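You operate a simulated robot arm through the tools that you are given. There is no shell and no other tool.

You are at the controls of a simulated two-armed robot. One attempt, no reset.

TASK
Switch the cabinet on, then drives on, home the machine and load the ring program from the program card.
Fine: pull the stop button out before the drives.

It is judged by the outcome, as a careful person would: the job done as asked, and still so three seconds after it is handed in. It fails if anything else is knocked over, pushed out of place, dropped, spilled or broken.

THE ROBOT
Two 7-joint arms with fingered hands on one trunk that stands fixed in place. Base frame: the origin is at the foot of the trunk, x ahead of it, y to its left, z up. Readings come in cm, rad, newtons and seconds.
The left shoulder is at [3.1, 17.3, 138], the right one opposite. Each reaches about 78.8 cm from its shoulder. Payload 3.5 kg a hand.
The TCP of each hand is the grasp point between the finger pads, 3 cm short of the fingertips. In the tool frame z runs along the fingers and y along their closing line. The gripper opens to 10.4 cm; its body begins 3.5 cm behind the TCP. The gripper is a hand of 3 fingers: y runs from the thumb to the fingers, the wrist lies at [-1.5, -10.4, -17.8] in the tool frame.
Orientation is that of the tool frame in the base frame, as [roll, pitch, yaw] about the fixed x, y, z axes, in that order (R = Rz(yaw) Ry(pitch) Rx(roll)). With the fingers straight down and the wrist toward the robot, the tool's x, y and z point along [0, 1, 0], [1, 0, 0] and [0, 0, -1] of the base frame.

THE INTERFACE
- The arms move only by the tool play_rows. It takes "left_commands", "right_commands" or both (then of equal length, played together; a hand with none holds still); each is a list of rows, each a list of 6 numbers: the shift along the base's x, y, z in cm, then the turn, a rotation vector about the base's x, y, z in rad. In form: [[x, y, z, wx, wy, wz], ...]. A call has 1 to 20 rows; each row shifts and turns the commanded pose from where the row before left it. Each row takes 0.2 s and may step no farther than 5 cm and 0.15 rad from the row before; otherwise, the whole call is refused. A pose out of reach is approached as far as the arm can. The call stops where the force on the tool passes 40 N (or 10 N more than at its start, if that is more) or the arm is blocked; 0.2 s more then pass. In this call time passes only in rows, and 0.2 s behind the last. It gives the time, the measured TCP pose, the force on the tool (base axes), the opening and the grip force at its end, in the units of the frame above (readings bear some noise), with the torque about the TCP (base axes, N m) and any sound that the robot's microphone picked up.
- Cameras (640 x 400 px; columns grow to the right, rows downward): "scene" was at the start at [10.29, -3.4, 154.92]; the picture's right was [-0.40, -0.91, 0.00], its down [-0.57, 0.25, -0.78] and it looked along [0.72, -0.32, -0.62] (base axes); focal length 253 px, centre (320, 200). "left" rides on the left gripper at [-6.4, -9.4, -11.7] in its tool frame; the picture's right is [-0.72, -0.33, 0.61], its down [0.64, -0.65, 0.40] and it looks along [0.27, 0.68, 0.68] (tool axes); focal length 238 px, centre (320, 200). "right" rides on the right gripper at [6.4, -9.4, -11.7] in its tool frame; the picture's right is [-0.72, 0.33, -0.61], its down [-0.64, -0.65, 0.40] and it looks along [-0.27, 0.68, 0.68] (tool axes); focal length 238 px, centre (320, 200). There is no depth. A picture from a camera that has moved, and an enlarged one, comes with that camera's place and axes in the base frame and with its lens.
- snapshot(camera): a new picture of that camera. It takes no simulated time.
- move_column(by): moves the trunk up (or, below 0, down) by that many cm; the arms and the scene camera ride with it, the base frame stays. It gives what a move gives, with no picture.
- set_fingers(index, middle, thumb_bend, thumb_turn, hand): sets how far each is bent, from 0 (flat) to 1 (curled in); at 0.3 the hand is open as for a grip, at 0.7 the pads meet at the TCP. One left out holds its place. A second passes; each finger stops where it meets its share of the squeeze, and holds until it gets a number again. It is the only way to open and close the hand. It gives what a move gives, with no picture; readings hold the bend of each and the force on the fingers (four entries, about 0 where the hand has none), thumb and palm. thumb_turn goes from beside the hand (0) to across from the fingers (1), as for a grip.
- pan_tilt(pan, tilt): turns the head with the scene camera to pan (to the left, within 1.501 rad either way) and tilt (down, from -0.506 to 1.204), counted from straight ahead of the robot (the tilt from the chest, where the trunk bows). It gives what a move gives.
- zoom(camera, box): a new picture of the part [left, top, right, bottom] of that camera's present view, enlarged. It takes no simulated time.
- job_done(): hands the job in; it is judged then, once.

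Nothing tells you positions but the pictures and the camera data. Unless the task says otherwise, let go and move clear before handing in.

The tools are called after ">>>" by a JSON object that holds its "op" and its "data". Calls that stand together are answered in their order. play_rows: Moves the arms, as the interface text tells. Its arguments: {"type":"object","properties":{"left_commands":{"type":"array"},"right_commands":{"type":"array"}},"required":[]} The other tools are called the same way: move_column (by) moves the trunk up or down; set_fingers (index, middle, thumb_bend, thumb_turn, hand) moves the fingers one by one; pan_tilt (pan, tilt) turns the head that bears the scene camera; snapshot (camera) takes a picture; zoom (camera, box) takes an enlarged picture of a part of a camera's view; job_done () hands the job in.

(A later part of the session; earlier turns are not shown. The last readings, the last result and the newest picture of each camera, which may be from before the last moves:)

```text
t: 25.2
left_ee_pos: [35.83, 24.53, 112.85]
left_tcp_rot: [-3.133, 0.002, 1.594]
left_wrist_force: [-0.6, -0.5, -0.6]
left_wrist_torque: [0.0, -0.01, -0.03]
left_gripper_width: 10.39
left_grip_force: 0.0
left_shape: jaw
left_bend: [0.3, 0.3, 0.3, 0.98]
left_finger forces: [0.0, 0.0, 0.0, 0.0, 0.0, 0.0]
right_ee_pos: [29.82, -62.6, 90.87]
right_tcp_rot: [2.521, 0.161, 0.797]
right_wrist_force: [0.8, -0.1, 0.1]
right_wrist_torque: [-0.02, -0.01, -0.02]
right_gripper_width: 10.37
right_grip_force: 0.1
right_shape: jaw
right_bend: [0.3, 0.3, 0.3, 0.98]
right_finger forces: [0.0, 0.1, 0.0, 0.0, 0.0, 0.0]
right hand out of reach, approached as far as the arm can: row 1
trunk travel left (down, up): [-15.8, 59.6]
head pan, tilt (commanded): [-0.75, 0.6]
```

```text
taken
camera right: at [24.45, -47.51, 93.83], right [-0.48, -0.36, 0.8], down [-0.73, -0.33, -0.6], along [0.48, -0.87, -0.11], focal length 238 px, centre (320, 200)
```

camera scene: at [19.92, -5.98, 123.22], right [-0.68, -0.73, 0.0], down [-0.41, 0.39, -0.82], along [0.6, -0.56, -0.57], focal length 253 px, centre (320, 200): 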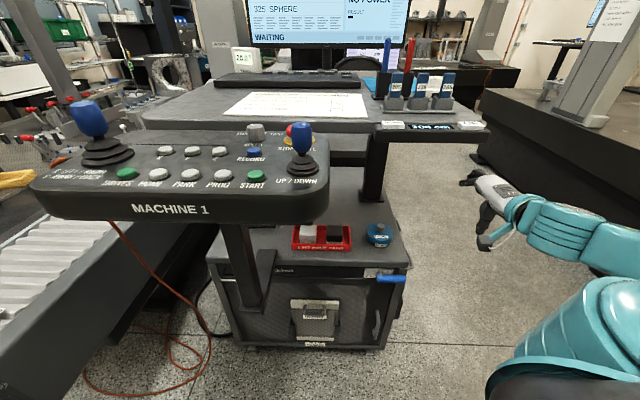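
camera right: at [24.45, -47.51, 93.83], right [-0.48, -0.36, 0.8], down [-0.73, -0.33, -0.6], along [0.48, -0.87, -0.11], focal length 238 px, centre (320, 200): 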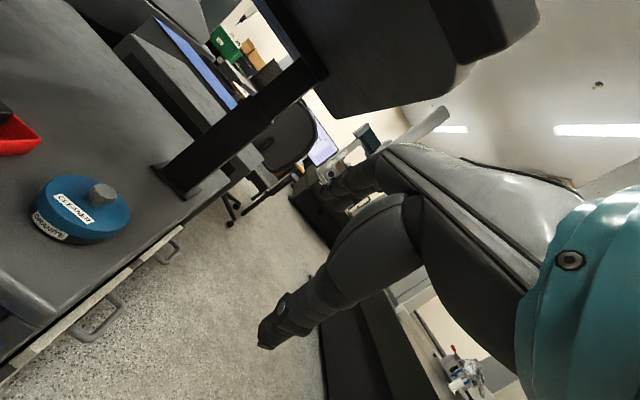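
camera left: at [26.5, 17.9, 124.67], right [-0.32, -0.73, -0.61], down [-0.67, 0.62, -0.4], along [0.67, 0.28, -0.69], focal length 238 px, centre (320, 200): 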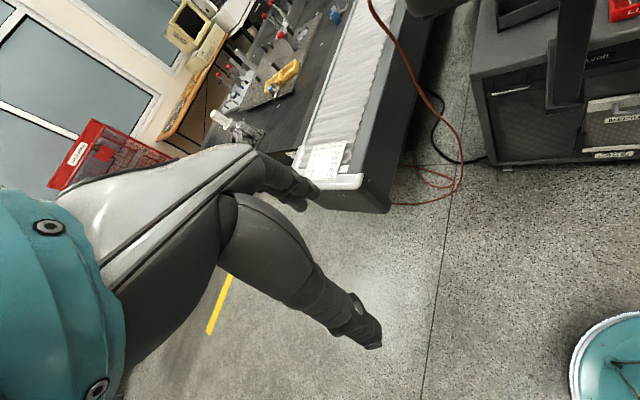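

The reach is good now, with the hand at [29.8, -62.6, 90.9], right of the cabinet and below the desk. I'll descend to lever height and correct the tilt, so the wrist camera can see the lever.

>>> {"op": "play_rows", "data": {"right_commands": [[-0.5, 0.5, -3, -0.021, -0.097, 0.003], [-0.5, 0.5, -3, -0.021, -0.097, 0.003], [-0.5, 0.5, -3, -0.021, -0.097, 0.003], [0, 0, -3, 0, 0, 0], [0, 0, -3, 0, 0, 0], [0, 0, -3, 0, 0, 0]]}}

>>> {"op": "snapshot", "data": {"camera": "right"}}

>>> {"op": "snapshot", "data": {"camera": "scene"}}

```text
t: 26.6
left_ee_pos: [35.74, 24.49, 112.68]
left_tcp_rot: [-3.129, 0.001, 1.596]
left_wrist_force: [0.5, 0.6, 0.1]
left_wrist_torque: [-0.02, 0.02, -0.02]
left_gripper_width: 10.37
left_grip_force: 0.1
left_shape: jaw
left_bend: [0.3, 0.3, 0.3, 0.98]
left_finger forces: [0.0, 0.0, 0.0, 0.1, 0.0, 0.1]
right_ee_pos: [28.17, -63.16, 75.8]
right_tcp_rot: [2.267, 0.0, 0.788]
right_wrist_force: [0.3, 0.4, -0.2]
right_wrist_torque: [-0.03, -0.05, -0.06]
right_gripper_width: 10.41
right_grip_force: 0.1
right_shape: jaw
right_bend: [0.3, 0.3, 0.3, 0.98]
right_finger forces: [0.1, 0.0, 0.1, 0.1, 0.0, 0.1]
right hand out of reach, approached as far as the arm can: row 5, 6
trunk travel left (down, up): [-15.8, 59.6]
head pan, tilt (commanded): [-0.75, 0.6]
```

```text
taken
camera right: at [22.11, -48.05, 76.04], right [-0.69, -0.33, 0.64], down [-0.53, -0.38, -0.76], along [0.49, -0.87, 0.09], focal length 238 px, centre (320, 200)
```

right: 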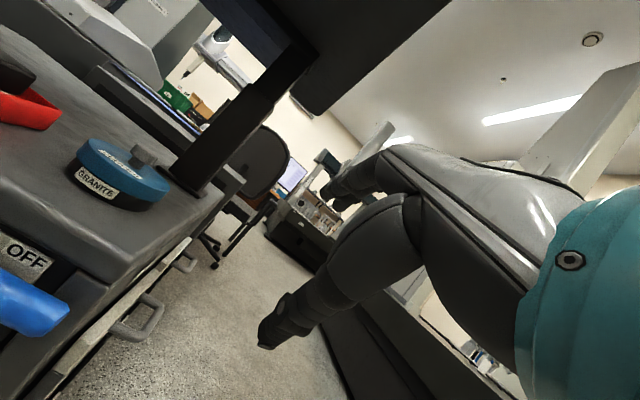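

```text
taken
camera scene: at [19.93, -5.96, 123.22], right [-0.68, -0.73, 0.0], down [-0.41, 0.39, -0.83], along [0.6, -0.56, -0.56], focal length 253 px, centre (320, 200)
```

scene: 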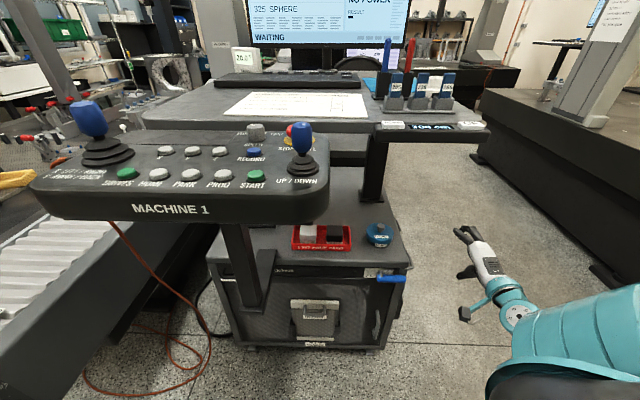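

The wrist camera now sees the lever and its OFF label. I'll zoom in to refine its position.

>>> {"op": "zoom", "data": {"camera": "right", "box": [0, 200, 160, 300]}}

>>> {"op": "zoom", "data": {"camera": "right", "box": [0, 220, 160, 400]}}

>>> {"op": "zoom", "data": {"camera": "scene", "box": [340, 250, 420, 300]}}

```text
4.00 times, centred on (80, 250) of right
camera zoom: at [22.11, -48.05, 76.04], right [-0.69, -0.33, 0.64], down [-0.53, -0.38, -0.76], along [0.49, -0.87, 0.09], focal length 953 px, centre (1280, 0)
```

zoom: 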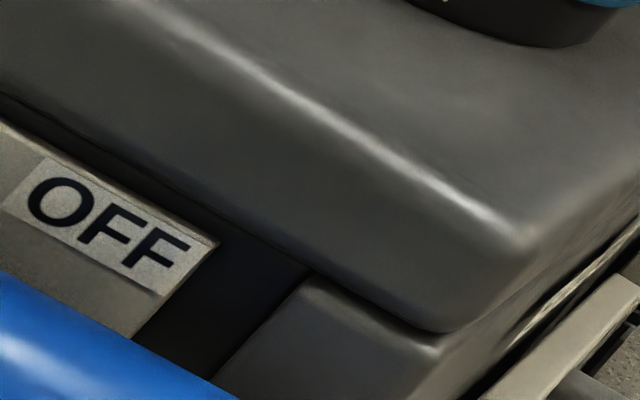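

```text
2.22 times, centred on (80, 310) of right
camera zoom: at [22.11, -48.05, 76.04], right [-0.69, -0.33, 0.64], down [-0.53, -0.38, -0.76], along [0.49, -0.87, 0.09], focal length 530 px, centre (853, -44)
```

zoom: 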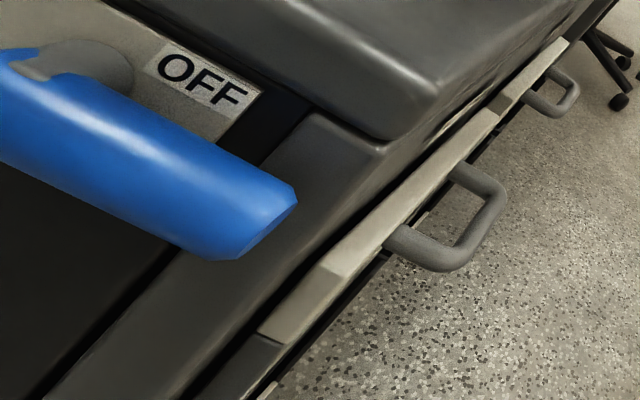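

```text
8.00 times, centred on (380, 275) of scene
camera zoom: at [19.93, -5.96, 123.22], right [-0.68, -0.73, 0.0], down [-0.41, 0.39, -0.83], along [0.6, -0.56, -0.56], focal length 2022 px, centre (-160, -400)
```

zoom: 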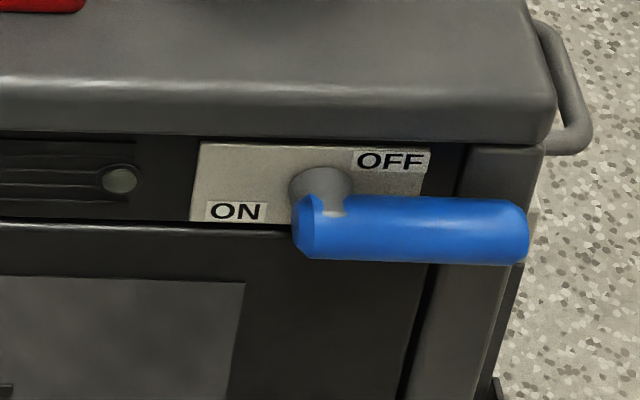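

Refined: the handle's free end is at [39.2, -60.3, 58.5] and the pivot near [45, -54.5, 58.5]. The cabinet top slab overhangs just behind and above it. I'll close the fingers into a firm pusher and move in front of the lever.

>>> {"op": "set_fingers", "data": {"hand": "right", "index": 0.7, "middle": 0.7, "thumb_bend": 0.7}}

>>> {"op": "play_rows", "data": {"right_commands": [[1, 1.5, -0.5, 0, 0, 0], [1.5, 2, -0.5, 0, 0, 0], [1.5, 2, -0.5, 0, 0, 0], [1.5, 2, -1, 0, 0, 0], [1, 2, -1, 0, 0, 0]]}}

>>> {"op": "snapshot", "data": {"camera": "right"}}

>>> {"op": "snapshot", "data": {"camera": "scene"}}

```text
t: 27.6
left_ee_pos: [35.82, 24.54, 112.83]
left_tcp_rot: [-3.132, 0.001, 1.596]
left_wrist_force: [0.9, -0.4, 0.0]
left_wrist_torque: [0.02, 0.0, 0.02]
left_gripper_width: 10.39
left_grip_force: 0.1
left_shape: jaw
left_bend: [0.3, 0.3, 0.3, 0.98]
left_finger forces: [0.0, 0.0, 0.1, 0.0, 0.0, 0.0]
right_ee_pos: [28.2, -63.2, 75.75]
right_tcp_rot: [2.27, 0.0, 0.787]
right_wrist_force: [-0.5, -0.6, -0.3]
right_wrist_torque: [0.02, 0.02, 0.03]
right_gripper_width: 0.14
right_grip_force: 0.0
right_shape: fingers
right_bend: [0.7, 0.7, 0.7, 0.98]
right_finger forces: [0.0, 0.0, 0.0, 0.0, 0.0, 0.0]
trunk travel left (down, up): [-15.8, 59.6]
head pan, tilt (commanded): [-0.75, 0.6]
```

```text
t: 28.9
left_ee_pos: [35.68, 24.59, 112.79]
left_tcp_rot: [-3.132, 0.0, 1.595]
left_wrist_force: [0.1, 0.6, 0.5]
left_wrist_torque: [-0.02, -0.02, -0.01]
left_gripper_width: 10.35
left_grip_force: 0.1
left_shape: jaw
left_bend: [0.3, 0.3, 0.3, 0.98]
left_finger forces: [0.0, 0.1, 0.1, 0.1, 0.0, 0.0]
right_ee_pos: [33.2, -58.91, 79.78]
right_tcp_rot: [2.271, 0.002, 0.786]
right_wrist_force: [-0.6, -0.1, -0.1]
right_wrist_torque: [0.0, 0.02, 0.03]
right_gripper_width: 0.15
right_grip_force: 0.0
right_shape: fingers
right_bend: [0.7, 0.7, 0.7, 0.98]
right_finger forces: [0.0, 0.1, 0.0, 0.0, 0.0, 0.1]
right hand out of reach, approached as far as the arm can: row 1, 2, 3, 4, 5
trunk travel left (down, up): [-15.8, 59.6]
head pan, tilt (commanded): [-0.75, 0.6]
```

```text
taken
camera right: at [27.2, -43.8, 80.0], right [-0.69, -0.33, 0.65], down [-0.53, -0.38, -0.76], along [0.49, -0.87, 0.09], focal length 238 px, centre (320, 200)
```

right: 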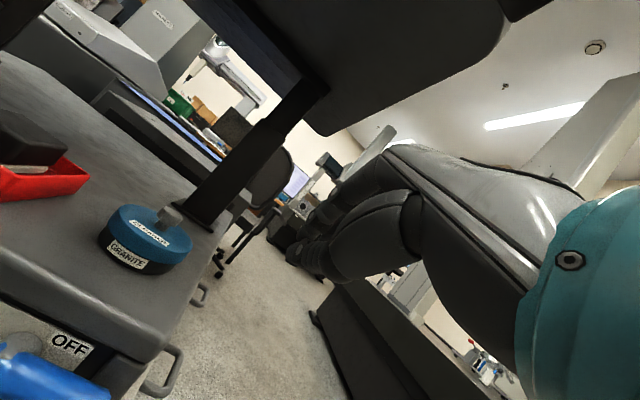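

```text
taken
camera scene: at [19.93, -5.95, 123.22], right [-0.68, -0.73, 0.0], down [-0.41, 0.39, -0.83], along [0.6, -0.56, -0.56], focal length 253 px, centre (320, 200)
```

scene: 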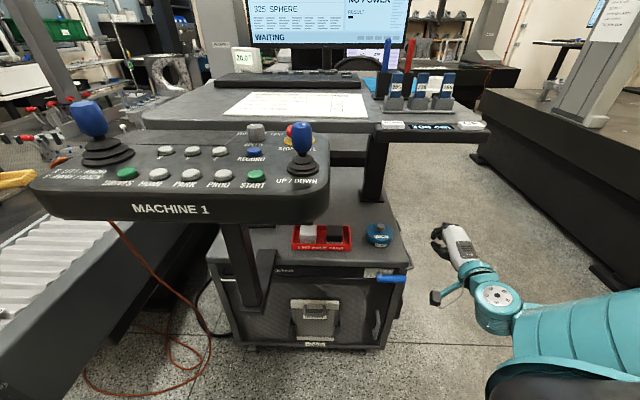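

The arm reaches a wrist limit with this hand direction. I'll turn the hand toward straight-ahead, which is more natural for the arm, and test whether it can get lower that way.

>>> {"op": "play_rows", "data": {"right_commands": [[-2, 0, 0, 0, 0, 0.12], [-2, 0, 0, 0, 0, 0.12], [-1, -1, -1, 0, 0, 0.12], [0, -1, -2, 0, 0, 0.12], [0, -1, -2, 0, 0, 0], [0, 0, -2, 0, 0, 0]]}}

>>> {"op": "snapshot", "data": {"camera": "scene"}}

```text
t: 30.2
left_ee_pos: [35.59, 24.64, 112.74]
left_tcp_rot: [-3.129, 0.003, 1.596]
left_wrist_force: [0.0, 0.2, 0.3]
left_wrist_torque: [-0.06, -0.03, 0.01]
left_gripper_width: 10.36
left_grip_force: 0.0
left_shape: jaw
left_bend: [0.3, 0.3, 0.3, 0.98]
left_finger forces: [0.0, 0.0, 0.1, 0.0, 0.0, 0.0]
right_ee_pos: [28.16, -60.5, 75.63]
right_tcp_rot: [2.269, 0.004, 1.204]
right_wrist_force: [0.3, -1.0, 0.6]
right_wrist_torque: [0.05, 0.01, -0.02]
right_gripper_width: 0.12
right_grip_force: 0.1
right_shape: fingers
right_bend: [0.7, 0.7, 0.7, 0.98]
right_finger forces: [0.1, 0.0, 0.2, 0.1, 0.1, 0.0]
right hand out of reach, approached as far as the arm can: row 4, 5
trunk travel left (down, up): [-15.8, 59.6]
head pan, tilt (commanded): [-0.75, 0.6]
```

```text
taken
camera scene: at [19.86, -5.93, 123.23], right [-0.68, -0.73, 0.0], down [-0.41, 0.39, -0.83], along [0.6, -0.56, -0.56], focal length 253 px, centre (320, 200)
```

scene: 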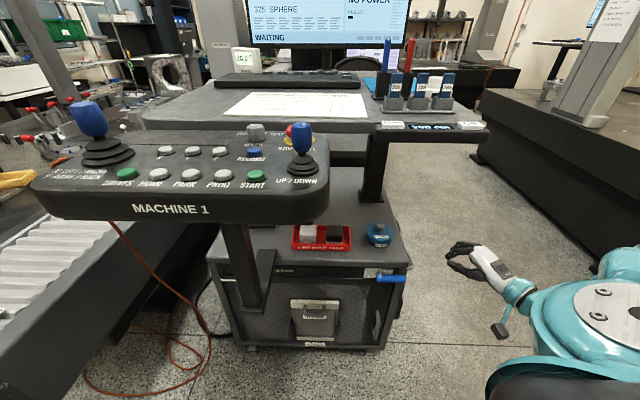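

That works better; the last step was fully reachable. I'll continue down and forward.

>>> {"op": "play_rows", "data": {"right_commands": [[0, 0, -2, 0, 0, 0], [0.5, 0, -2, 0, 0, 0], [1, 0, -2, 0, 0, 0], [1, 0, -2, 0, 0, 0], [1, 0, -2, 0, 0, 0]]}}

>>> {"op": "snapshot", "data": {"camera": "scene"}}

>>> {"op": "snapshot", "data": {"camera": "right"}}

```text
t: 31.4
left_ee_pos: [35.84, 24.57, 112.83]
left_tcp_rot: [-3.13, 0.002, 1.595]
left_wrist_force: [-0.1, 0.3, 0.1]
left_wrist_torque: [0.0, 0.0, -0.01]
left_gripper_width: 10.39
left_grip_force: 0.1
left_shape: jaw
left_bend: [0.3, 0.3, 0.3, 0.98]
left_finger forces: [0.0, 0.0, 0.0, 0.1, 0.0, 0.1]
right_ee_pos: [32.9, -57.98, 67.49]
right_tcp_rot: [2.268, 0.001, 1.205]
right_wrist_force: [0.1, -0.3, 0.2]
right_wrist_torque: [0.01, 0.0, -0.01]
right_gripper_width: 0.13
right_grip_force: 0.1
right_shape: fingers
right_bend: [0.7, 0.7, 0.7, 0.98]
right_finger forces: [0.0, 0.0, 0.0, 0.0, 0.0, 0.0]
right hand out of reach, approached as far as the arm can: row 1, 2, 3, 4
trunk travel left (down, up): [-15.8, 59.6]
head pan, tilt (commanded): [-0.75, 0.6]
```

```text
taken
camera scene: at [19.93, -5.96, 123.23], right [-0.68, -0.73, 0.0], down [-0.41, 0.39, -0.83], along [0.6, -0.56, -0.56], focal length 253 px, centre (320, 200)
```

scene: 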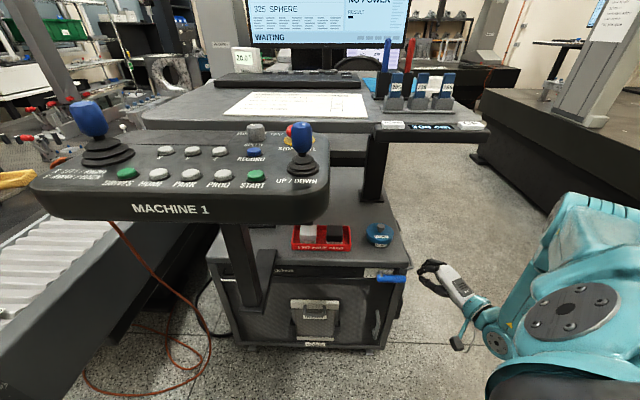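

```text
taken
camera right: at [21.23, -46.63, 67.76], right [-0.5, -0.58, 0.64], down [-0.33, -0.56, -0.76], along [0.8, -0.59, 0.09], focal length 238 px, centre (320, 200)
```

right: 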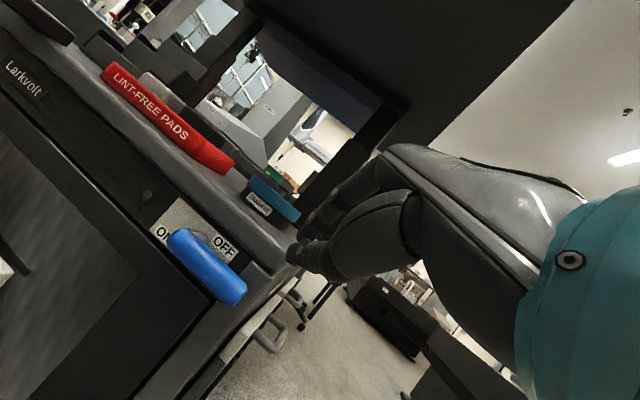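

The wrist camera shows the lever clearly, with the handle end at about [39, -59.8, 58.6]. I'll step toward a point just above the handle's end.

>>> {"op": "play_rows", "data": {"right_commands": [[1.2, 0, 0, 0, 0, 0], [1.2, 0, -0.5, 0, 0, 0], [1.0, 0, -0.5, 0, 0, 0]]}}

>>> {"op": "snapshot", "data": {"camera": "right"}}

```text
t: 32.2
left_ee_pos: [35.71, 24.66, 112.89]
left_tcp_rot: [-3.13, 0.001, 1.595]
left_wrist_force: [0.1, 0.0, -1.0]
left_wrist_torque: [-0.01, 0.01, 0.01]
left_gripper_width: 10.36
left_grip_force: 0.0
left_shape: jaw
left_bend: [0.3, 0.3, 0.3, 0.98]
left_finger forces: [0.0, 0.0, 0.0, 0.0, 0.1, 0.0]
right_ee_pos: [36.37, -57.9, 66.47]
right_tcp_rot: [2.267, 0.002, 1.203]
right_wrist_force: [-0.4, 0.2, -0.7]
right_wrist_torque: [0.04, 0.04, 0.03]
right_gripper_width: 0.14
right_grip_force: 0.1
right_shape: fingers
right_bend: [0.7, 0.7, 0.7, 0.98]
right_finger forces: [0.1, 0.0, 0.1, 0.1, 0.0, 0.0]
trunk travel left (down, up): [-15.8, 59.6]
head pan, tilt (commanded): [-0.75, 0.6]
```

```text
taken
camera right: at [24.65, -46.52, 66.76], right [-0.5, -0.58, 0.64], down [-0.33, -0.56, -0.76], along [0.8, -0.59, 0.09], focal length 238 px, centre (320, 200)
```

right: 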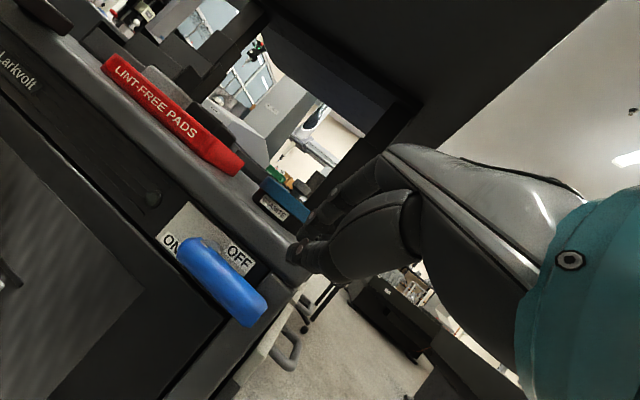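

Motion is accurate now. I'll shift slightly in and left so the tip sits above the outer part of the handle, then descend to near contact.

>>> {"op": "play_rows", "data": {"right_commands": [[1.0, 0.1, 0, 0, 0, 0], [0.9, 0.1, -0.5, 0, 0, 0], [0, 0, -1, 0, 0, 0], [0, 0, -1, 0, 0, 0]]}}

>>> {"op": "snapshot", "data": {"camera": "right"}}

>>> {"op": "zoom", "data": {"camera": "scene", "box": [340, 230, 480, 330]}}

```text
t: 33.2
left_ee_pos: [35.79, 24.53, 112.79]
left_tcp_rot: [-3.13, 0.0, 1.596]
left_wrist_force: [0.2, -0.6, 0.4]
left_wrist_torque: [0.01, -0.01, -0.03]
left_gripper_width: 10.35
left_grip_force: 0.0
left_shape: jaw
left_bend: [0.3, 0.3, 0.3, 0.98]
left_finger forces: [0.0, 0.0, 0.0, 0.1, 0.1, 0.1]
right_ee_pos: [38.06, -57.73, 64.07]
right_tcp_rot: [2.269, 0.002, 1.205]
right_wrist_force: [-0.2, 0.7, 0.2]
right_wrist_torque: [0.01, 0.01, 0.01]
right_gripper_width: 0.13
right_grip_force: 0.0
right_shape: fingers
right_bend: [0.7, 0.7, 0.7, 0.98]
right_finger forces: [0.0, 0.0, 0.0, 0.0, 0.1, 0.0]
trunk travel left (down, up): [-15.8, 59.6]
head pan, tilt (commanded): [-0.75, 0.6]
```

```text
taken
camera right: at [26.42, -46.38, 64.24], right [-0.5, -0.58, 0.64], down [-0.33, -0.56, -0.76], along [0.8, -0.59, 0.09], focal length 238 px, centre (320, 200)
```

right: 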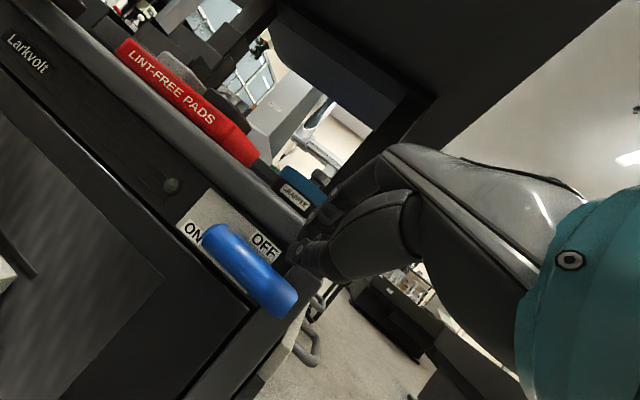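

```text
4.00 times, centred on (410, 280) of scene
camera zoom: at [19.93, -5.95, 123.22], right [-0.68, -0.73, 0.0], down [-0.41, 0.39, -0.83], along [0.6, -0.56, -0.56], focal length 1011 px, centre (-40, -120)
```

zoom: 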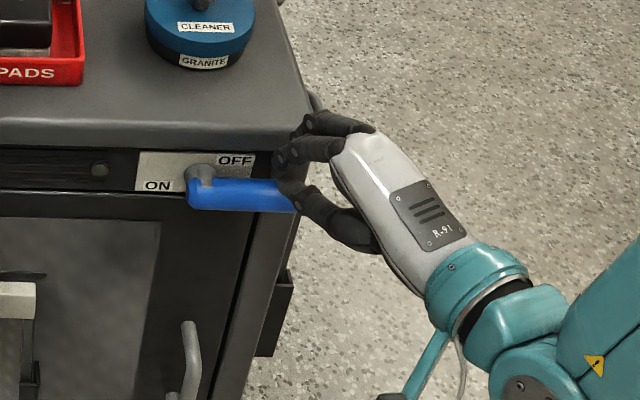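

The fingertip bundle is just above the handle's outer end. I'll push down in small steps.

>>> {"op": "play_rows", "data": {"right_commands": [[0.2, 0.2, -0.7, 0, 0, 0], [0.2, 0.2, -0.7, 0, 0, 0], [0, 0, -0.7, 0, 0, 0], [0, 0, -0.7, 0, 0, 0], [0, 0, -0.7, 0, 0, 0]]}}

>>> {"op": "zoom", "data": {"camera": "scene", "box": [340, 230, 480, 330]}}

>>> {"op": "snapshot", "data": {"camera": "right"}}

```text
t: 34.5
left_ee_pos: [35.75, 24.61, 112.84]
left_tcp_rot: [-3.131, 0.002, 1.596]
left_wrist_force: [0.4, -0.1, 0.0]
left_wrist_torque: [0.0, 0.02, -0.01]
left_gripper_width: 10.39
left_grip_force: 0.1
left_shape: jaw
left_bend: [0.3, 0.3, 0.3, 0.98]
left_finger forces: [0.0, 0.0, 0.0, 0.0, 0.1, 0.0]
right_ee_pos: [38.47, -57.43, 60.53]
right_tcp_rot: [2.269, 0.001, 1.205]
right_wrist_force: [-3.0, 0.7, 2.8]
right_wrist_torque: [0.02, 0.03, 0.01]
right_gripper_width: 0.12
right_grip_force: 2.2
right_shape: fingers
right_bend: [0.7, 0.69, 0.7, 0.97]
right_finger forces: [0.1, 1.9, 0.0, 0.0, 2.8, 0.0]
trunk travel left (down, up): [-15.8, 59.6]
head pan, tilt (commanded): [-0.75, 0.6]
```

```text
4.00 times, centred on (410, 280) of scene
camera zoom: at [19.9, -5.92, 123.23], right [-0.68, -0.73, 0.0], down [-0.41, 0.39, -0.83], along [0.6, -0.56, -0.56], focal length 1011 px, centre (-40, -120)
```

zoom: 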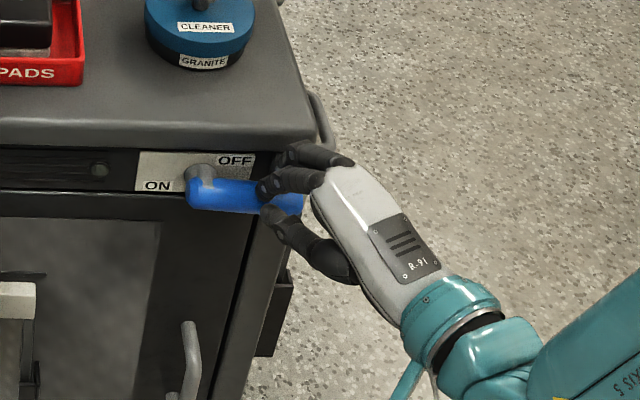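

```text
taken
camera right: at [26.88, -45.94, 60.84], right [-0.5, -0.58, 0.64], down [-0.33, -0.56, -0.76], along [0.8, -0.59, 0.09], focal length 238 px, centre (320, 200)
```

right: 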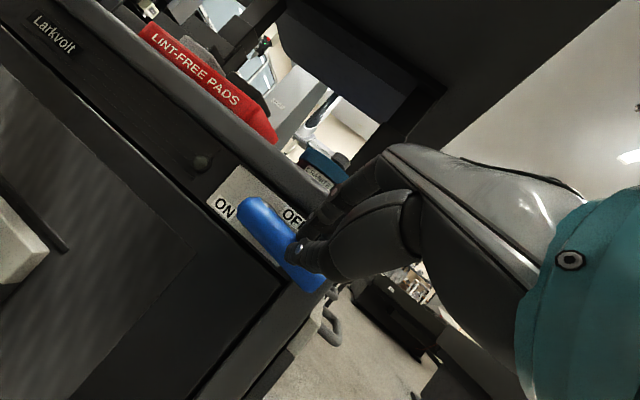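

The fingertips touched the handle's front rather than its top; the handle sits about 1.5 cm deeper and lower than I had estimated. I'll lift, shift inward and try again.

>>> {"op": "play_rows", "data": {"right_commands": [[-0.2, 0.2, 1.3, 0, 0, 0], [0, 0, 1.4, 0, 0, 0], [0.5, -0.6, 0.2, 0, 0, 0], [0.6, -1.0, 0, 0, 0, 0]]}}

>>> {"op": "zoom", "data": {"camera": "scene", "box": [340, 230, 480, 330]}}

>>> {"op": "snapshot", "data": {"camera": "right"}}

```text
t: 35.5
left_ee_pos: [35.49, 24.98, 112.88]
left_tcp_rot: [-3.132, 0.005, 1.594]
left_wrist_force: [0.2, 0.0, 0.1]
left_wrist_torque: [0.01, 0.05, -0.01]
left_gripper_width: 10.38
left_grip_force: 0.0
left_shape: jaw
left_bend: [0.3, 0.3, 0.3, 0.98]
left_finger forces: [0.0, 0.1, 0.1, 0.0, 0.1, 0.1]
right_ee_pos: [39.44, -58.32, 63.83]
right_tcp_rot: [2.261, -0.001, 1.21]
right_wrist_force: [-16.9, 24.7, 23.9]
right_wrist_torque: [-0.52, -0.51, 0.12]
right_gripper_width: 0.13
right_grip_force: 18.3
right_shape: fingers
right_bend: [0.7, 0.72, 0.7, 0.97]
right_finger forces: [0.0, 37.4, 0.1, 0.0, 0.0, 0.0]
trunk travel left (down, up): [-15.8, 59.6]
head pan, tilt (commanded): [-0.75, 0.6]
```

```text
4.00 times, centred on (410, 280) of scene
camera zoom: at [19.68, -5.6, 123.32], right [-0.68, -0.73, 0.0], down [-0.41, 0.38, -0.83], along [0.6, -0.56, -0.56], focal length 1011 px, centre (-40, -120)
```

zoom: 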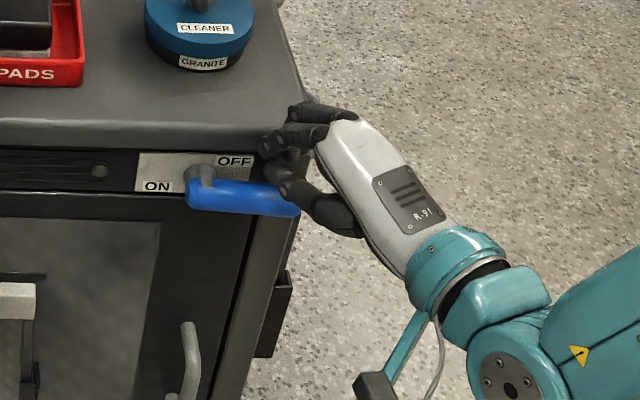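

```text
taken
camera right: at [27.79, -47.01, 63.93], right [-0.5, -0.58, 0.64], down [-0.32, -0.56, -0.76], along [0.8, -0.59, 0.1], focal length 238 px, centre (320, 200)
```

right: 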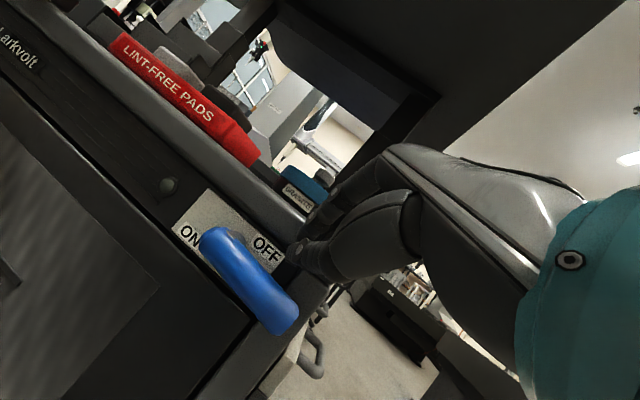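

The upper fingers are pressing on the cabinet's top edge, so I'll back off at once. Then I'll re-tilt the hand to point nearly straight down, to clear the slab while pressing the lever.

>>> {"op": "play_rows", "data": {"right_commands": [[-1.0, 1.0, 0, 0, 0, 0], [-1.5, 1.0, 0.5, 0, 0, 0], [-1, 0, 1.5, 0, 0, 0]]}}

>>> {"op": "play_rows", "data": {"right_commands": [[0, 0, 0.3, 0.05, 0.131, 0], [0, 0, 0.3, 0.05, 0.131, 0], [0, 0, 0.3, 0.05, 0.131, 0], [0, 0, 0.3, 0.05, 0.131, 0], [0, 0, 0.3, 0.05, 0.131, 0]]}}

>>> {"op": "snapshot", "data": {"camera": "right"}}

>>> {"op": "snapshot", "data": {"camera": "scene"}}

```text
t: 36.2
left_ee_pos: [35.58, 24.55, 112.87]
left_tcp_rot: [-3.13, 0.002, 1.593]
left_wrist_force: [0.5, 0.1, 0.1]
left_wrist_torque: [-0.02, 0.02, -0.03]
left_gripper_width: 10.37
left_grip_force: 0.0
left_shape: jaw
left_bend: [0.3, 0.3, 0.3, 0.98]
left_finger forces: [0.1, 0.1, 0.0, 0.1, 0.0, 0.0]
right_ee_pos: [35.95, -56.7, 65.45]
right_tcp_rot: [2.268, 0.001, 1.204]
right_wrist_force: [-0.5, -0.3, -0.1]
right_wrist_torque: [-0.02, 0.01, -0.02]
right_gripper_width: 0.13
right_grip_force: 0.1
right_shape: fingers
right_bend: [0.7, 0.7, 0.7, 0.97]
right_finger forces: [0.0, 0.0, 0.1, 0.0, 0.0, 0.0]
trunk travel left (down, up): [-15.8, 59.6]
head pan, tilt (commanded): [-0.75, 0.6]
```

```text
t: 37.5
left_ee_pos: [35.65, 24.55, 112.78]
left_tcp_rot: [-3.13, 0.003, 1.595]
left_wrist_force: [-0.1, -0.3, 0.1]
left_wrist_torque: [0.0, 0.03, 0.01]
left_gripper_width: 10.38
left_grip_force: 0.1
left_shape: jaw
left_bend: [0.3, 0.3, 0.3, 0.98]
left_finger forces: [0.0, 0.0, 0.1, 0.1, 0.0, 0.0]
right_ee_pos: [35.98, -56.65, 66.84]
right_tcp_rot: [2.972, 0.001, 1.206]
right_wrist_force: [0.0, -0.2, -0.6]
right_wrist_torque: [0.02, -0.02, 0.03]
right_gripper_width: 0.11
right_grip_force: 0.0
right_shape: fingers
right_bend: [0.7, 0.7, 0.7, 0.97]
right_finger forces: [0.0, 0.1, 0.0, 0.0, 0.0, 0.0]
trunk travel left (down, up): [-15.8, 59.6]
head pan, tilt (commanded): [-0.75, 0.6]
```

```text
taken
camera right: at [27.8, -46.68, 76.82], right [-0.05, -0.75, 0.66], down [-0.77, -0.39, -0.51], along [0.64, -0.53, -0.55], focal length 238 px, centre (320, 200)
```

right: 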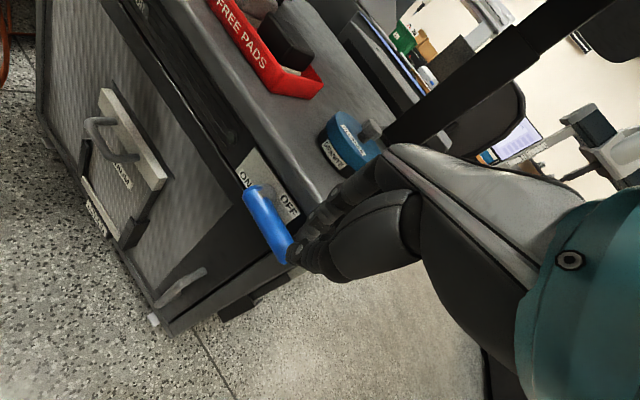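

```text
taken
camera scene: at [19.92, -5.94, 123.22], right [-0.68, -0.73, 0.0], down [-0.41, 0.39, -0.83], along [0.6, -0.56, -0.56], focal length 253 px, centre (320, 200)
```

scene: 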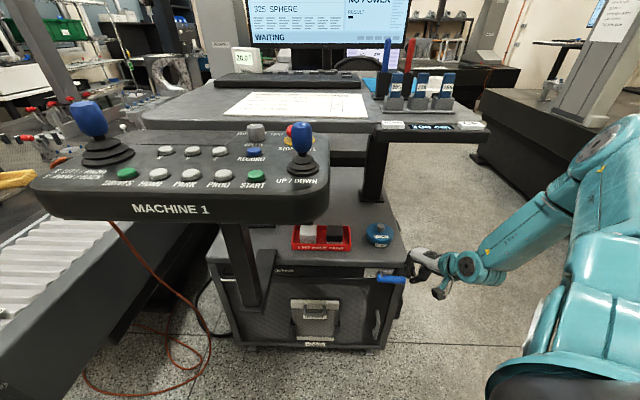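

Everything is reachable in this posture. I'll zoom in to relocate the handle relative to the fingertips.

>>> {"op": "zoom", "data": {"camera": "right", "box": [220, 150, 380, 300]}}

>>> {"op": "zoom", "data": {"camera": "scene", "box": [350, 235, 470, 310]}}

```text
2.67 times, centred on (300, 225) of right
camera zoom: at [27.8, -46.68, 76.82], right [-0.05, -0.75, 0.66], down [-0.77, -0.39, -0.51], along [0.64, -0.53, -0.55], focal length 636 px, centre (373, 133)
```

zoom: 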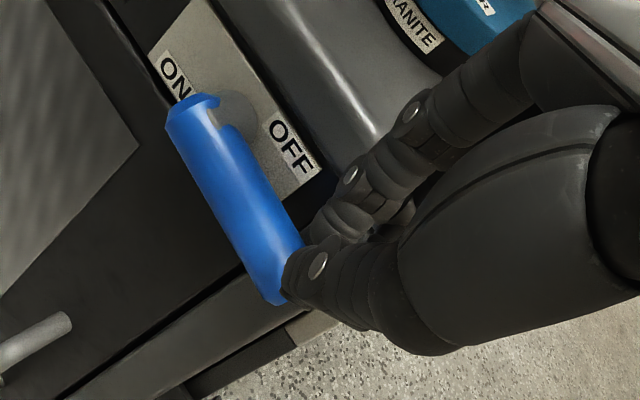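

```text
5.33 times, centred on (410, 272) of scene
camera zoom: at [19.92, -5.94, 123.22], right [-0.68, -0.73, 0.0], down [-0.41, 0.39, -0.83], along [0.6, -0.56, -0.56], focal length 1348 px, centre (-160, -187)
```

zoom: 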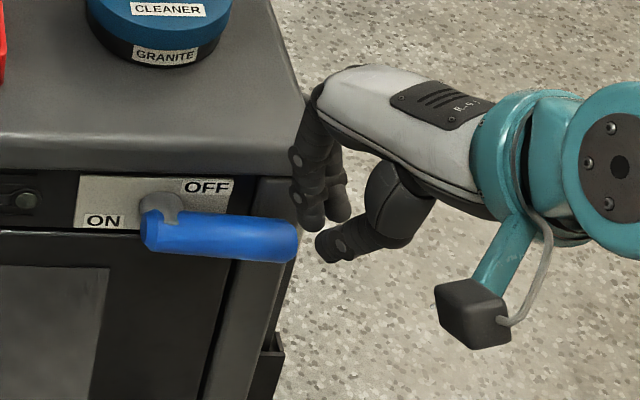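

The bundled fingers are too thick next to the slab, so a single extended finger should fit better. I'll back off a little and form a pointing index finger, and do the same on the left hand for later button presses.

>>> {"op": "play_rows", "data": {"right_commands": [[-1.5, 1.5, 0, 0, 0, 0], [-1.5, 1.5, 0, 0, 0, 0]]}}

>>> {"op": "set_fingers", "data": {"hand": "right", "index": 0.3, "middle": 1.0, "thumb_bend": 1.0}}

>>> {"op": "snapshot", "data": {"camera": "right"}}

>>> {"op": "zoom", "data": {"camera": "scene", "box": [350, 220, 490, 320]}}

```text
t: 38.0
left_ee_pos: [35.69, 24.48, 112.78]
left_tcp_rot: [-3.131, 0.001, 1.596]
left_wrist_force: [1.3, 0.9, 0.6]
left_wrist_torque: [-0.02, -0.03, 0.01]
left_gripper_width: 10.35
left_grip_force: 0.1
left_shape: jaw
left_bend: [0.3, 0.3, 0.3, 0.98]
left_finger forces: [0.0, 0.0, 0.0, 0.0, 0.0, 0.0]
right_ee_pos: [33.07, -53.69, 66.78]
right_tcp_rot: [2.971, 0.001, 1.208]
right_wrist_force: [0.0, 0.0, 1.5]
right_wrist_torque: [0.02, 0.0, 0.02]
right_gripper_width: 0.14
right_grip_force: 0.1
right_shape: fingers
right_bend: [0.7, 0.7, 0.7, 0.97]
right_finger forces: [0.0, 0.0, 0.0, 0.0, 0.0, 0.0]
trunk travel left (down, up): [-15.8, 59.6]
head pan, tilt (commanded): [-0.75, 0.6]
```

```text
t: 39.0
left_ee_pos: [35.77, 24.52, 112.88]
left_tcp_rot: [-3.133, 0.003, 1.596]
left_wrist_force: [0.1, -0.1, 0.0]
left_wrist_torque: [-0.03, -0.03, -0.02]
left_gripper_width: 10.39
left_grip_force: 0.1
left_shape: jaw
left_bend: [0.3, 0.3, 0.3, 0.98]
left_finger forces: [0.1, 0.1, 0.0, 0.1, 0.0, 0.1]
right_ee_pos: [32.93, -53.68, 66.85]
right_tcp_rot: [2.967, 0.002, 1.204]
right_wrist_force: [0.5, 0.9, -1.1]
right_wrist_torque: [-0.03, 0.0, 0.01]
right_gripper_width: 2.69
right_grip_force: 0.1
right_shape: fingers
right_bend: [0.3, 1.0, 0.98, 0.97]
right_finger forces: [0.1, 0.0, 0.0, 0.1, 0.1, 0.0]
trunk travel left (down, up): [-15.8, 59.6]
head pan, tilt (commanded): [-0.75, 0.6]
```

```text
taken
camera right: at [24.85, -43.7, 76.75], right [-0.05, -0.75, 0.66], down [-0.77, -0.39, -0.51], along [0.64, -0.53, -0.55], focal length 238 px, centre (320, 200)
```

right: 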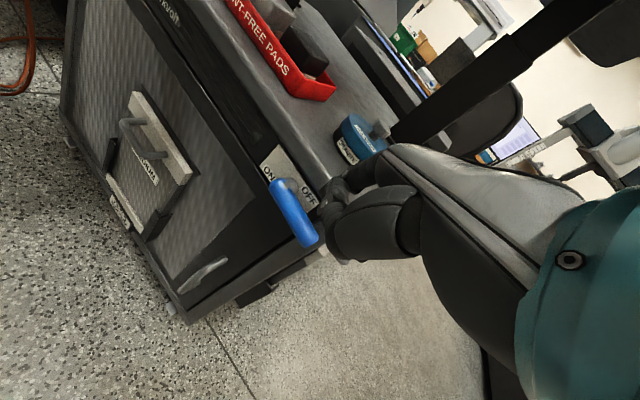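

```text
4.00 times, centred on (420, 270) of scene
camera zoom: at [19.93, -5.95, 123.22], right [-0.68, -0.73, 0.0], down [-0.41, 0.39, -0.83], along [0.6, -0.56, -0.56], focal length 1011 px, centre (-80, -80)
```

zoom: 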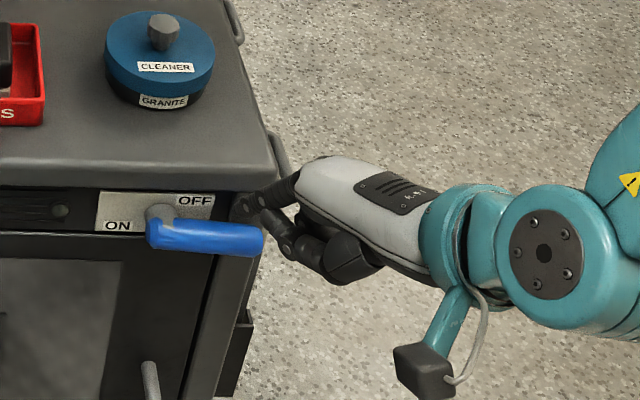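

>>> {"op": "zoom", "data": {"camera": "right", "box": [260, 140, 440, 280]}}

>>> {"op": "zoom", "data": {"camera": "scene", "box": [385, 250, 445, 295]}}

```text
2.86 times, centred on (350, 210) of right
camera zoom: at [24.85, -43.7, 76.75], right [-0.05, -0.75, 0.66], down [-0.77, -0.39, -0.51], along [0.64, -0.53, -0.55], focal length 681 px, centre (234, 171)
```

zoom: 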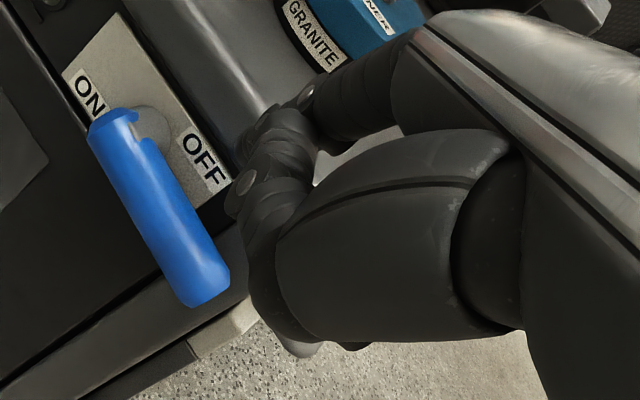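

```text
8.89 times, centred on (415, 272) of scene
camera zoom: at [19.93, -5.95, 123.22], right [-0.68, -0.73, 0.0], down [-0.41, 0.39, -0.83], along [0.6, -0.56, -0.56], focal length 2247 px, centre (-524, -444)
```

zoom: 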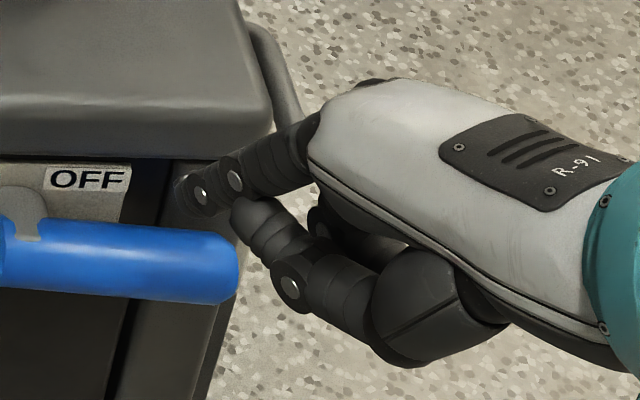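

The index is extended, but the curled thumb crowds it. I'll open the thumb away from it and tilt to about 60°, so the index alone points at the lever.

>>> {"op": "set_fingers", "data": {"hand": "right", "index": 0.3, "middle": 1.0, "thumb_bend": 0.2}}

>>> {"op": "play_rows", "data": {"right_commands": [[0, 0, 0, -0.042, -0.109, 0], [0, 0, 0, -0.042, -0.109, 0], [0, 0, 0, -0.042, -0.109, 0]]}}

>>> {"op": "snapshot", "data": {"camera": "right"}}

>>> {"op": "zoom", "data": {"camera": "scene", "box": [360, 220, 480, 310]}}

```text
t: 40.0
left_ee_pos: [35.68, 24.46, 112.83]
left_tcp_rot: [-3.131, 0.003, 1.595]
left_wrist_force: [1.3, -0.1, 0.7]
left_wrist_torque: [0.03, -0.01, 0.01]
left_gripper_width: 10.39
left_grip_force: 0.1
left_shape: jaw
left_bend: [0.3, 0.3, 0.3, 0.98]
left_finger forces: [0.1, 0.0, 0.1, 0.1, 0.1, 0.0]
right_ee_pos: [33.07, -53.77, 66.86]
right_tcp_rot: [2.969, 0.0, 1.206]
right_wrist_force: [0.3, -0.2, 0.3]
right_wrist_torque: [-0.02, -0.01, 0.0]
right_gripper_width: 11.11
right_grip_force: 0.1
right_shape: fingers
right_bend: [0.3, 1.0, 0.2, 0.97]
right_finger forces: [0.0, 0.1, 0.0, 0.0, 0.0, 0.0]
trunk travel left (down, up): [-15.8, 59.6]
head pan, tilt (commanded): [-0.75, 0.6]
```

```text
t: 40.9
left_ee_pos: [35.78, 24.65, 112.89]
left_tcp_rot: [-3.132, 0.002, 1.596]
left_wrist_force: [-1.0, 0.3, -0.4]
left_wrist_torque: [0.01, -0.02, -0.03]
left_gripper_width: 10.38
left_grip_force: 0.1
left_shape: jaw
left_bend: [0.3, 0.3, 0.3, 0.98]
left_finger forces: [0.1, 0.1, 0.0, 0.0, 0.0, 0.1]
right_ee_pos: [33.04, -53.68, 66.82]
right_tcp_rot: [2.619, 0.004, 1.205]
right_wrist_force: [0.4, 0.3, -0.1]
right_wrist_torque: [-0.02, 0.0, -0.01]
right_gripper_width: 11.12
right_grip_force: 0.0
right_shape: fingers
right_bend: [0.3, 1.0, 0.2, 0.97]
right_finger forces: [0.1, 0.0, 0.0, 0.0, 0.0, 0.0]
trunk travel left (down, up): [-15.8, 59.6]
head pan, tilt (commanded): [-0.75, 0.6]
```

```text
taken
camera right: at [22.29, -42.74, 72.24], right [-0.28, -0.66, 0.7], down [-0.57, -0.47, -0.68], along [0.77, -0.58, -0.24], focal length 238 px, centre (320, 200)
```

right: 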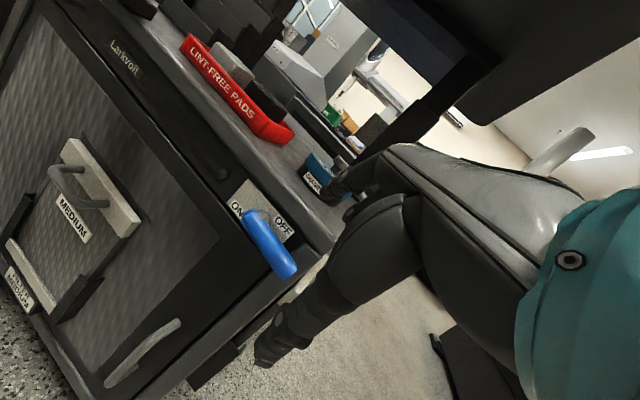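

```text
4.44 times, centred on (420, 265) of scene
camera zoom: at [19.93, -5.96, 123.22], right [-0.68, -0.73, 0.0], down [-0.41, 0.39, -0.83], along [0.6, -0.56, -0.56], focal length 1124 px, centre (-124, -89)
```

zoom: 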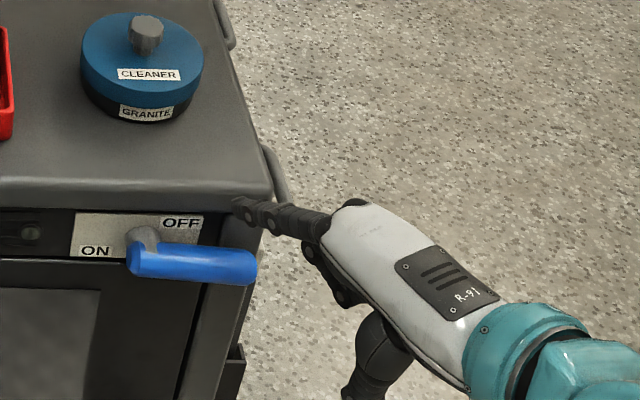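

The index finger tip is at about [39.6, -55.9, 67.5] and clean of the other fingers. I'll lower it in front of the slab, then move it in over the handle.

>>> {"op": "play_rows", "data": {"right_commands": [[-0.1, -0.3, -1.4, 0, 0, 0], [-0.1, -0.3, -1.4, 0, 0, 0], [-0.1, -0.35, -1.4, 0, 0, 0], [0, -0.35, -1.4, 0, 0, 0], [0, -0.35, -1.2, 0, 0, 0]]}}

>>> {"op": "zoom", "data": {"camera": "right", "box": [220, 130, 400, 270]}}

>>> {"op": "zoom", "data": {"camera": "scene", "box": [360, 220, 480, 310]}}

```text
t: 42.0
left_ee_pos: [35.67, 24.6, 112.84]
left_tcp_rot: [-3.131, 0.002, 1.596]
left_wrist_force: [0.8, 0.1, -0.1]
left_wrist_torque: [0.01, -0.01, 0.02]
left_gripper_width: 10.35
left_grip_force: 0.0
left_shape: jaw
left_bend: [0.3, 0.3, 0.3, 0.98]
left_finger forces: [0.1, 0.1, 0.0, 0.0, 0.1, 0.0]
right_ee_pos: [32.67, -55.39, 60.19]
right_tcp_rot: [2.621, 0.003, 1.206]
right_wrist_force: [0.7, -0.7, -0.1]
right_wrist_torque: [-0.02, 0.02, -0.02]
right_gripper_width: 11.11
right_grip_force: 0.1
right_shape: fingers
right_bend: [0.3, 1.0, 0.2, 0.97]
right_finger forces: [0.0, 0.0, 0.1, 0.1, 0.0, 0.1]
trunk travel left (down, up): [-15.8, 59.6]
head pan, tilt (commanded): [-0.75, 0.6]
```

```text
2.86 times, centred on (310, 200) of right
camera zoom: at [21.96, -44.38, 65.52], right [-0.28, -0.66, 0.7], down [-0.57, -0.47, -0.67], along [0.77, -0.58, -0.25], focal length 681 px, centre (349, 200)
```

zoom: 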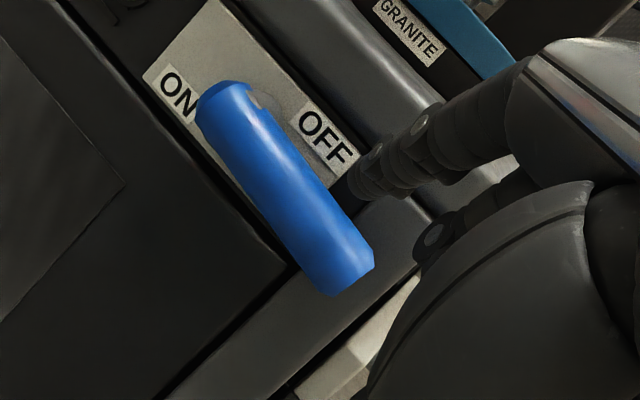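

```text
4.44 times, centred on (420, 265) of scene
camera zoom: at [19.93, -5.95, 123.22], right [-0.68, -0.73, 0.0], down [-0.41, 0.39, -0.83], along [0.6, -0.56, -0.56], focal length 1124 px, centre (-124, -89)
```

zoom: 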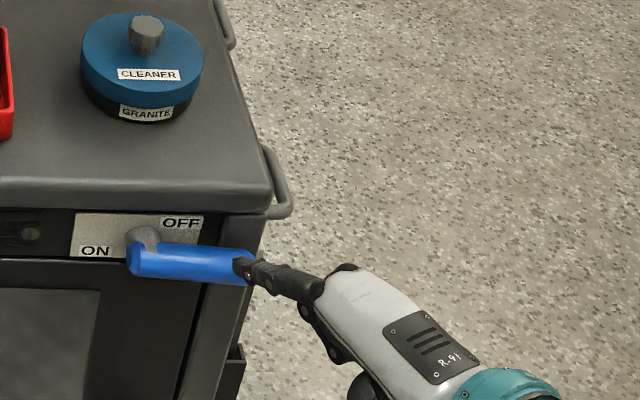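

The tip is in front of the handle and above it. I'll slide it inward over the handle top.

>>> {"op": "play_rows", "data": {"right_commands": [[0.7, -0.7, 0.1, 0, 0, 0], [0.7, -0.7, 0.1, 0, 0, 0], [0.6, -0.6, 0, 0, 0, 0]]}}

>>> {"op": "zoom", "data": {"camera": "right", "box": [220, 130, 400, 270]}}

>>> {"op": "zoom", "data": {"camera": "scene", "box": [360, 220, 480, 310]}}

```text
t: 42.9
left_ee_pos: [35.64, 24.42, 112.83]
left_tcp_rot: [-3.131, 0.0, 1.595]
left_wrist_force: [0.7, 0.5, 0.2]
left_wrist_torque: [0.01, 0.0, 0.01]
left_gripper_width: 10.38
left_grip_force: 0.1
left_shape: jaw
left_bend: [0.3, 0.3, 0.3, 0.98]
left_finger forces: [0.0, 0.1, 0.0, 0.0, 0.0, 0.0]
right_ee_pos: [34.79, -57.52, 60.37]
right_tcp_rot: [2.619, 0.004, 1.204]
right_wrist_force: [0.0, -0.4, -0.4]
right_wrist_torque: [0.0, -0.01, 0.01]
right_gripper_width: 11.12
right_grip_force: 0.1
right_shape: fingers
right_bend: [0.3, 1.0, 0.2, 0.97]
right_finger forces: [0.0, 0.0, 0.0, 0.0, 0.1, 0.0]
trunk travel left (down, up): [-15.8, 59.6]
head pan, tilt (commanded): [-0.75, 0.6]
```

```text
2.86 times, centred on (310, 200) of right
camera zoom: at [23.98, -46.43, 65.7], right [-0.28, -0.66, 0.7], down [-0.57, -0.47, -0.67], along [0.77, -0.58, -0.25], focal length 681 px, centre (349, 200)
```

zoom: 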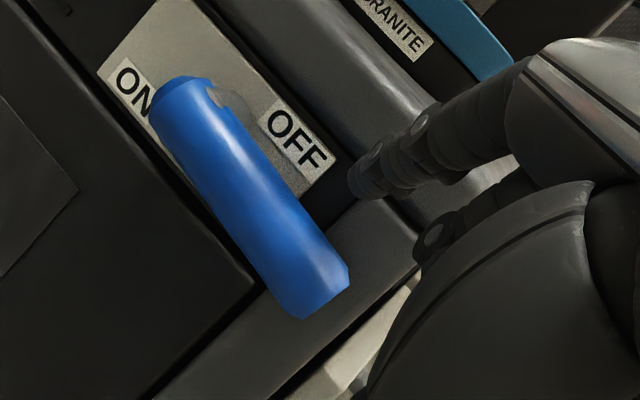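

```text
4.44 times, centred on (420, 265) of scene
camera zoom: at [19.93, -5.95, 123.22], right [-0.68, -0.73, 0.0], down [-0.41, 0.39, -0.83], along [0.6, -0.56, -0.56], focal length 1124 px, centre (-124, -89)
```

zoom: 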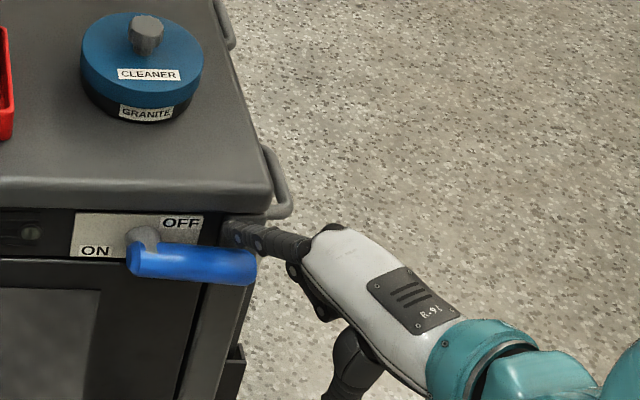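

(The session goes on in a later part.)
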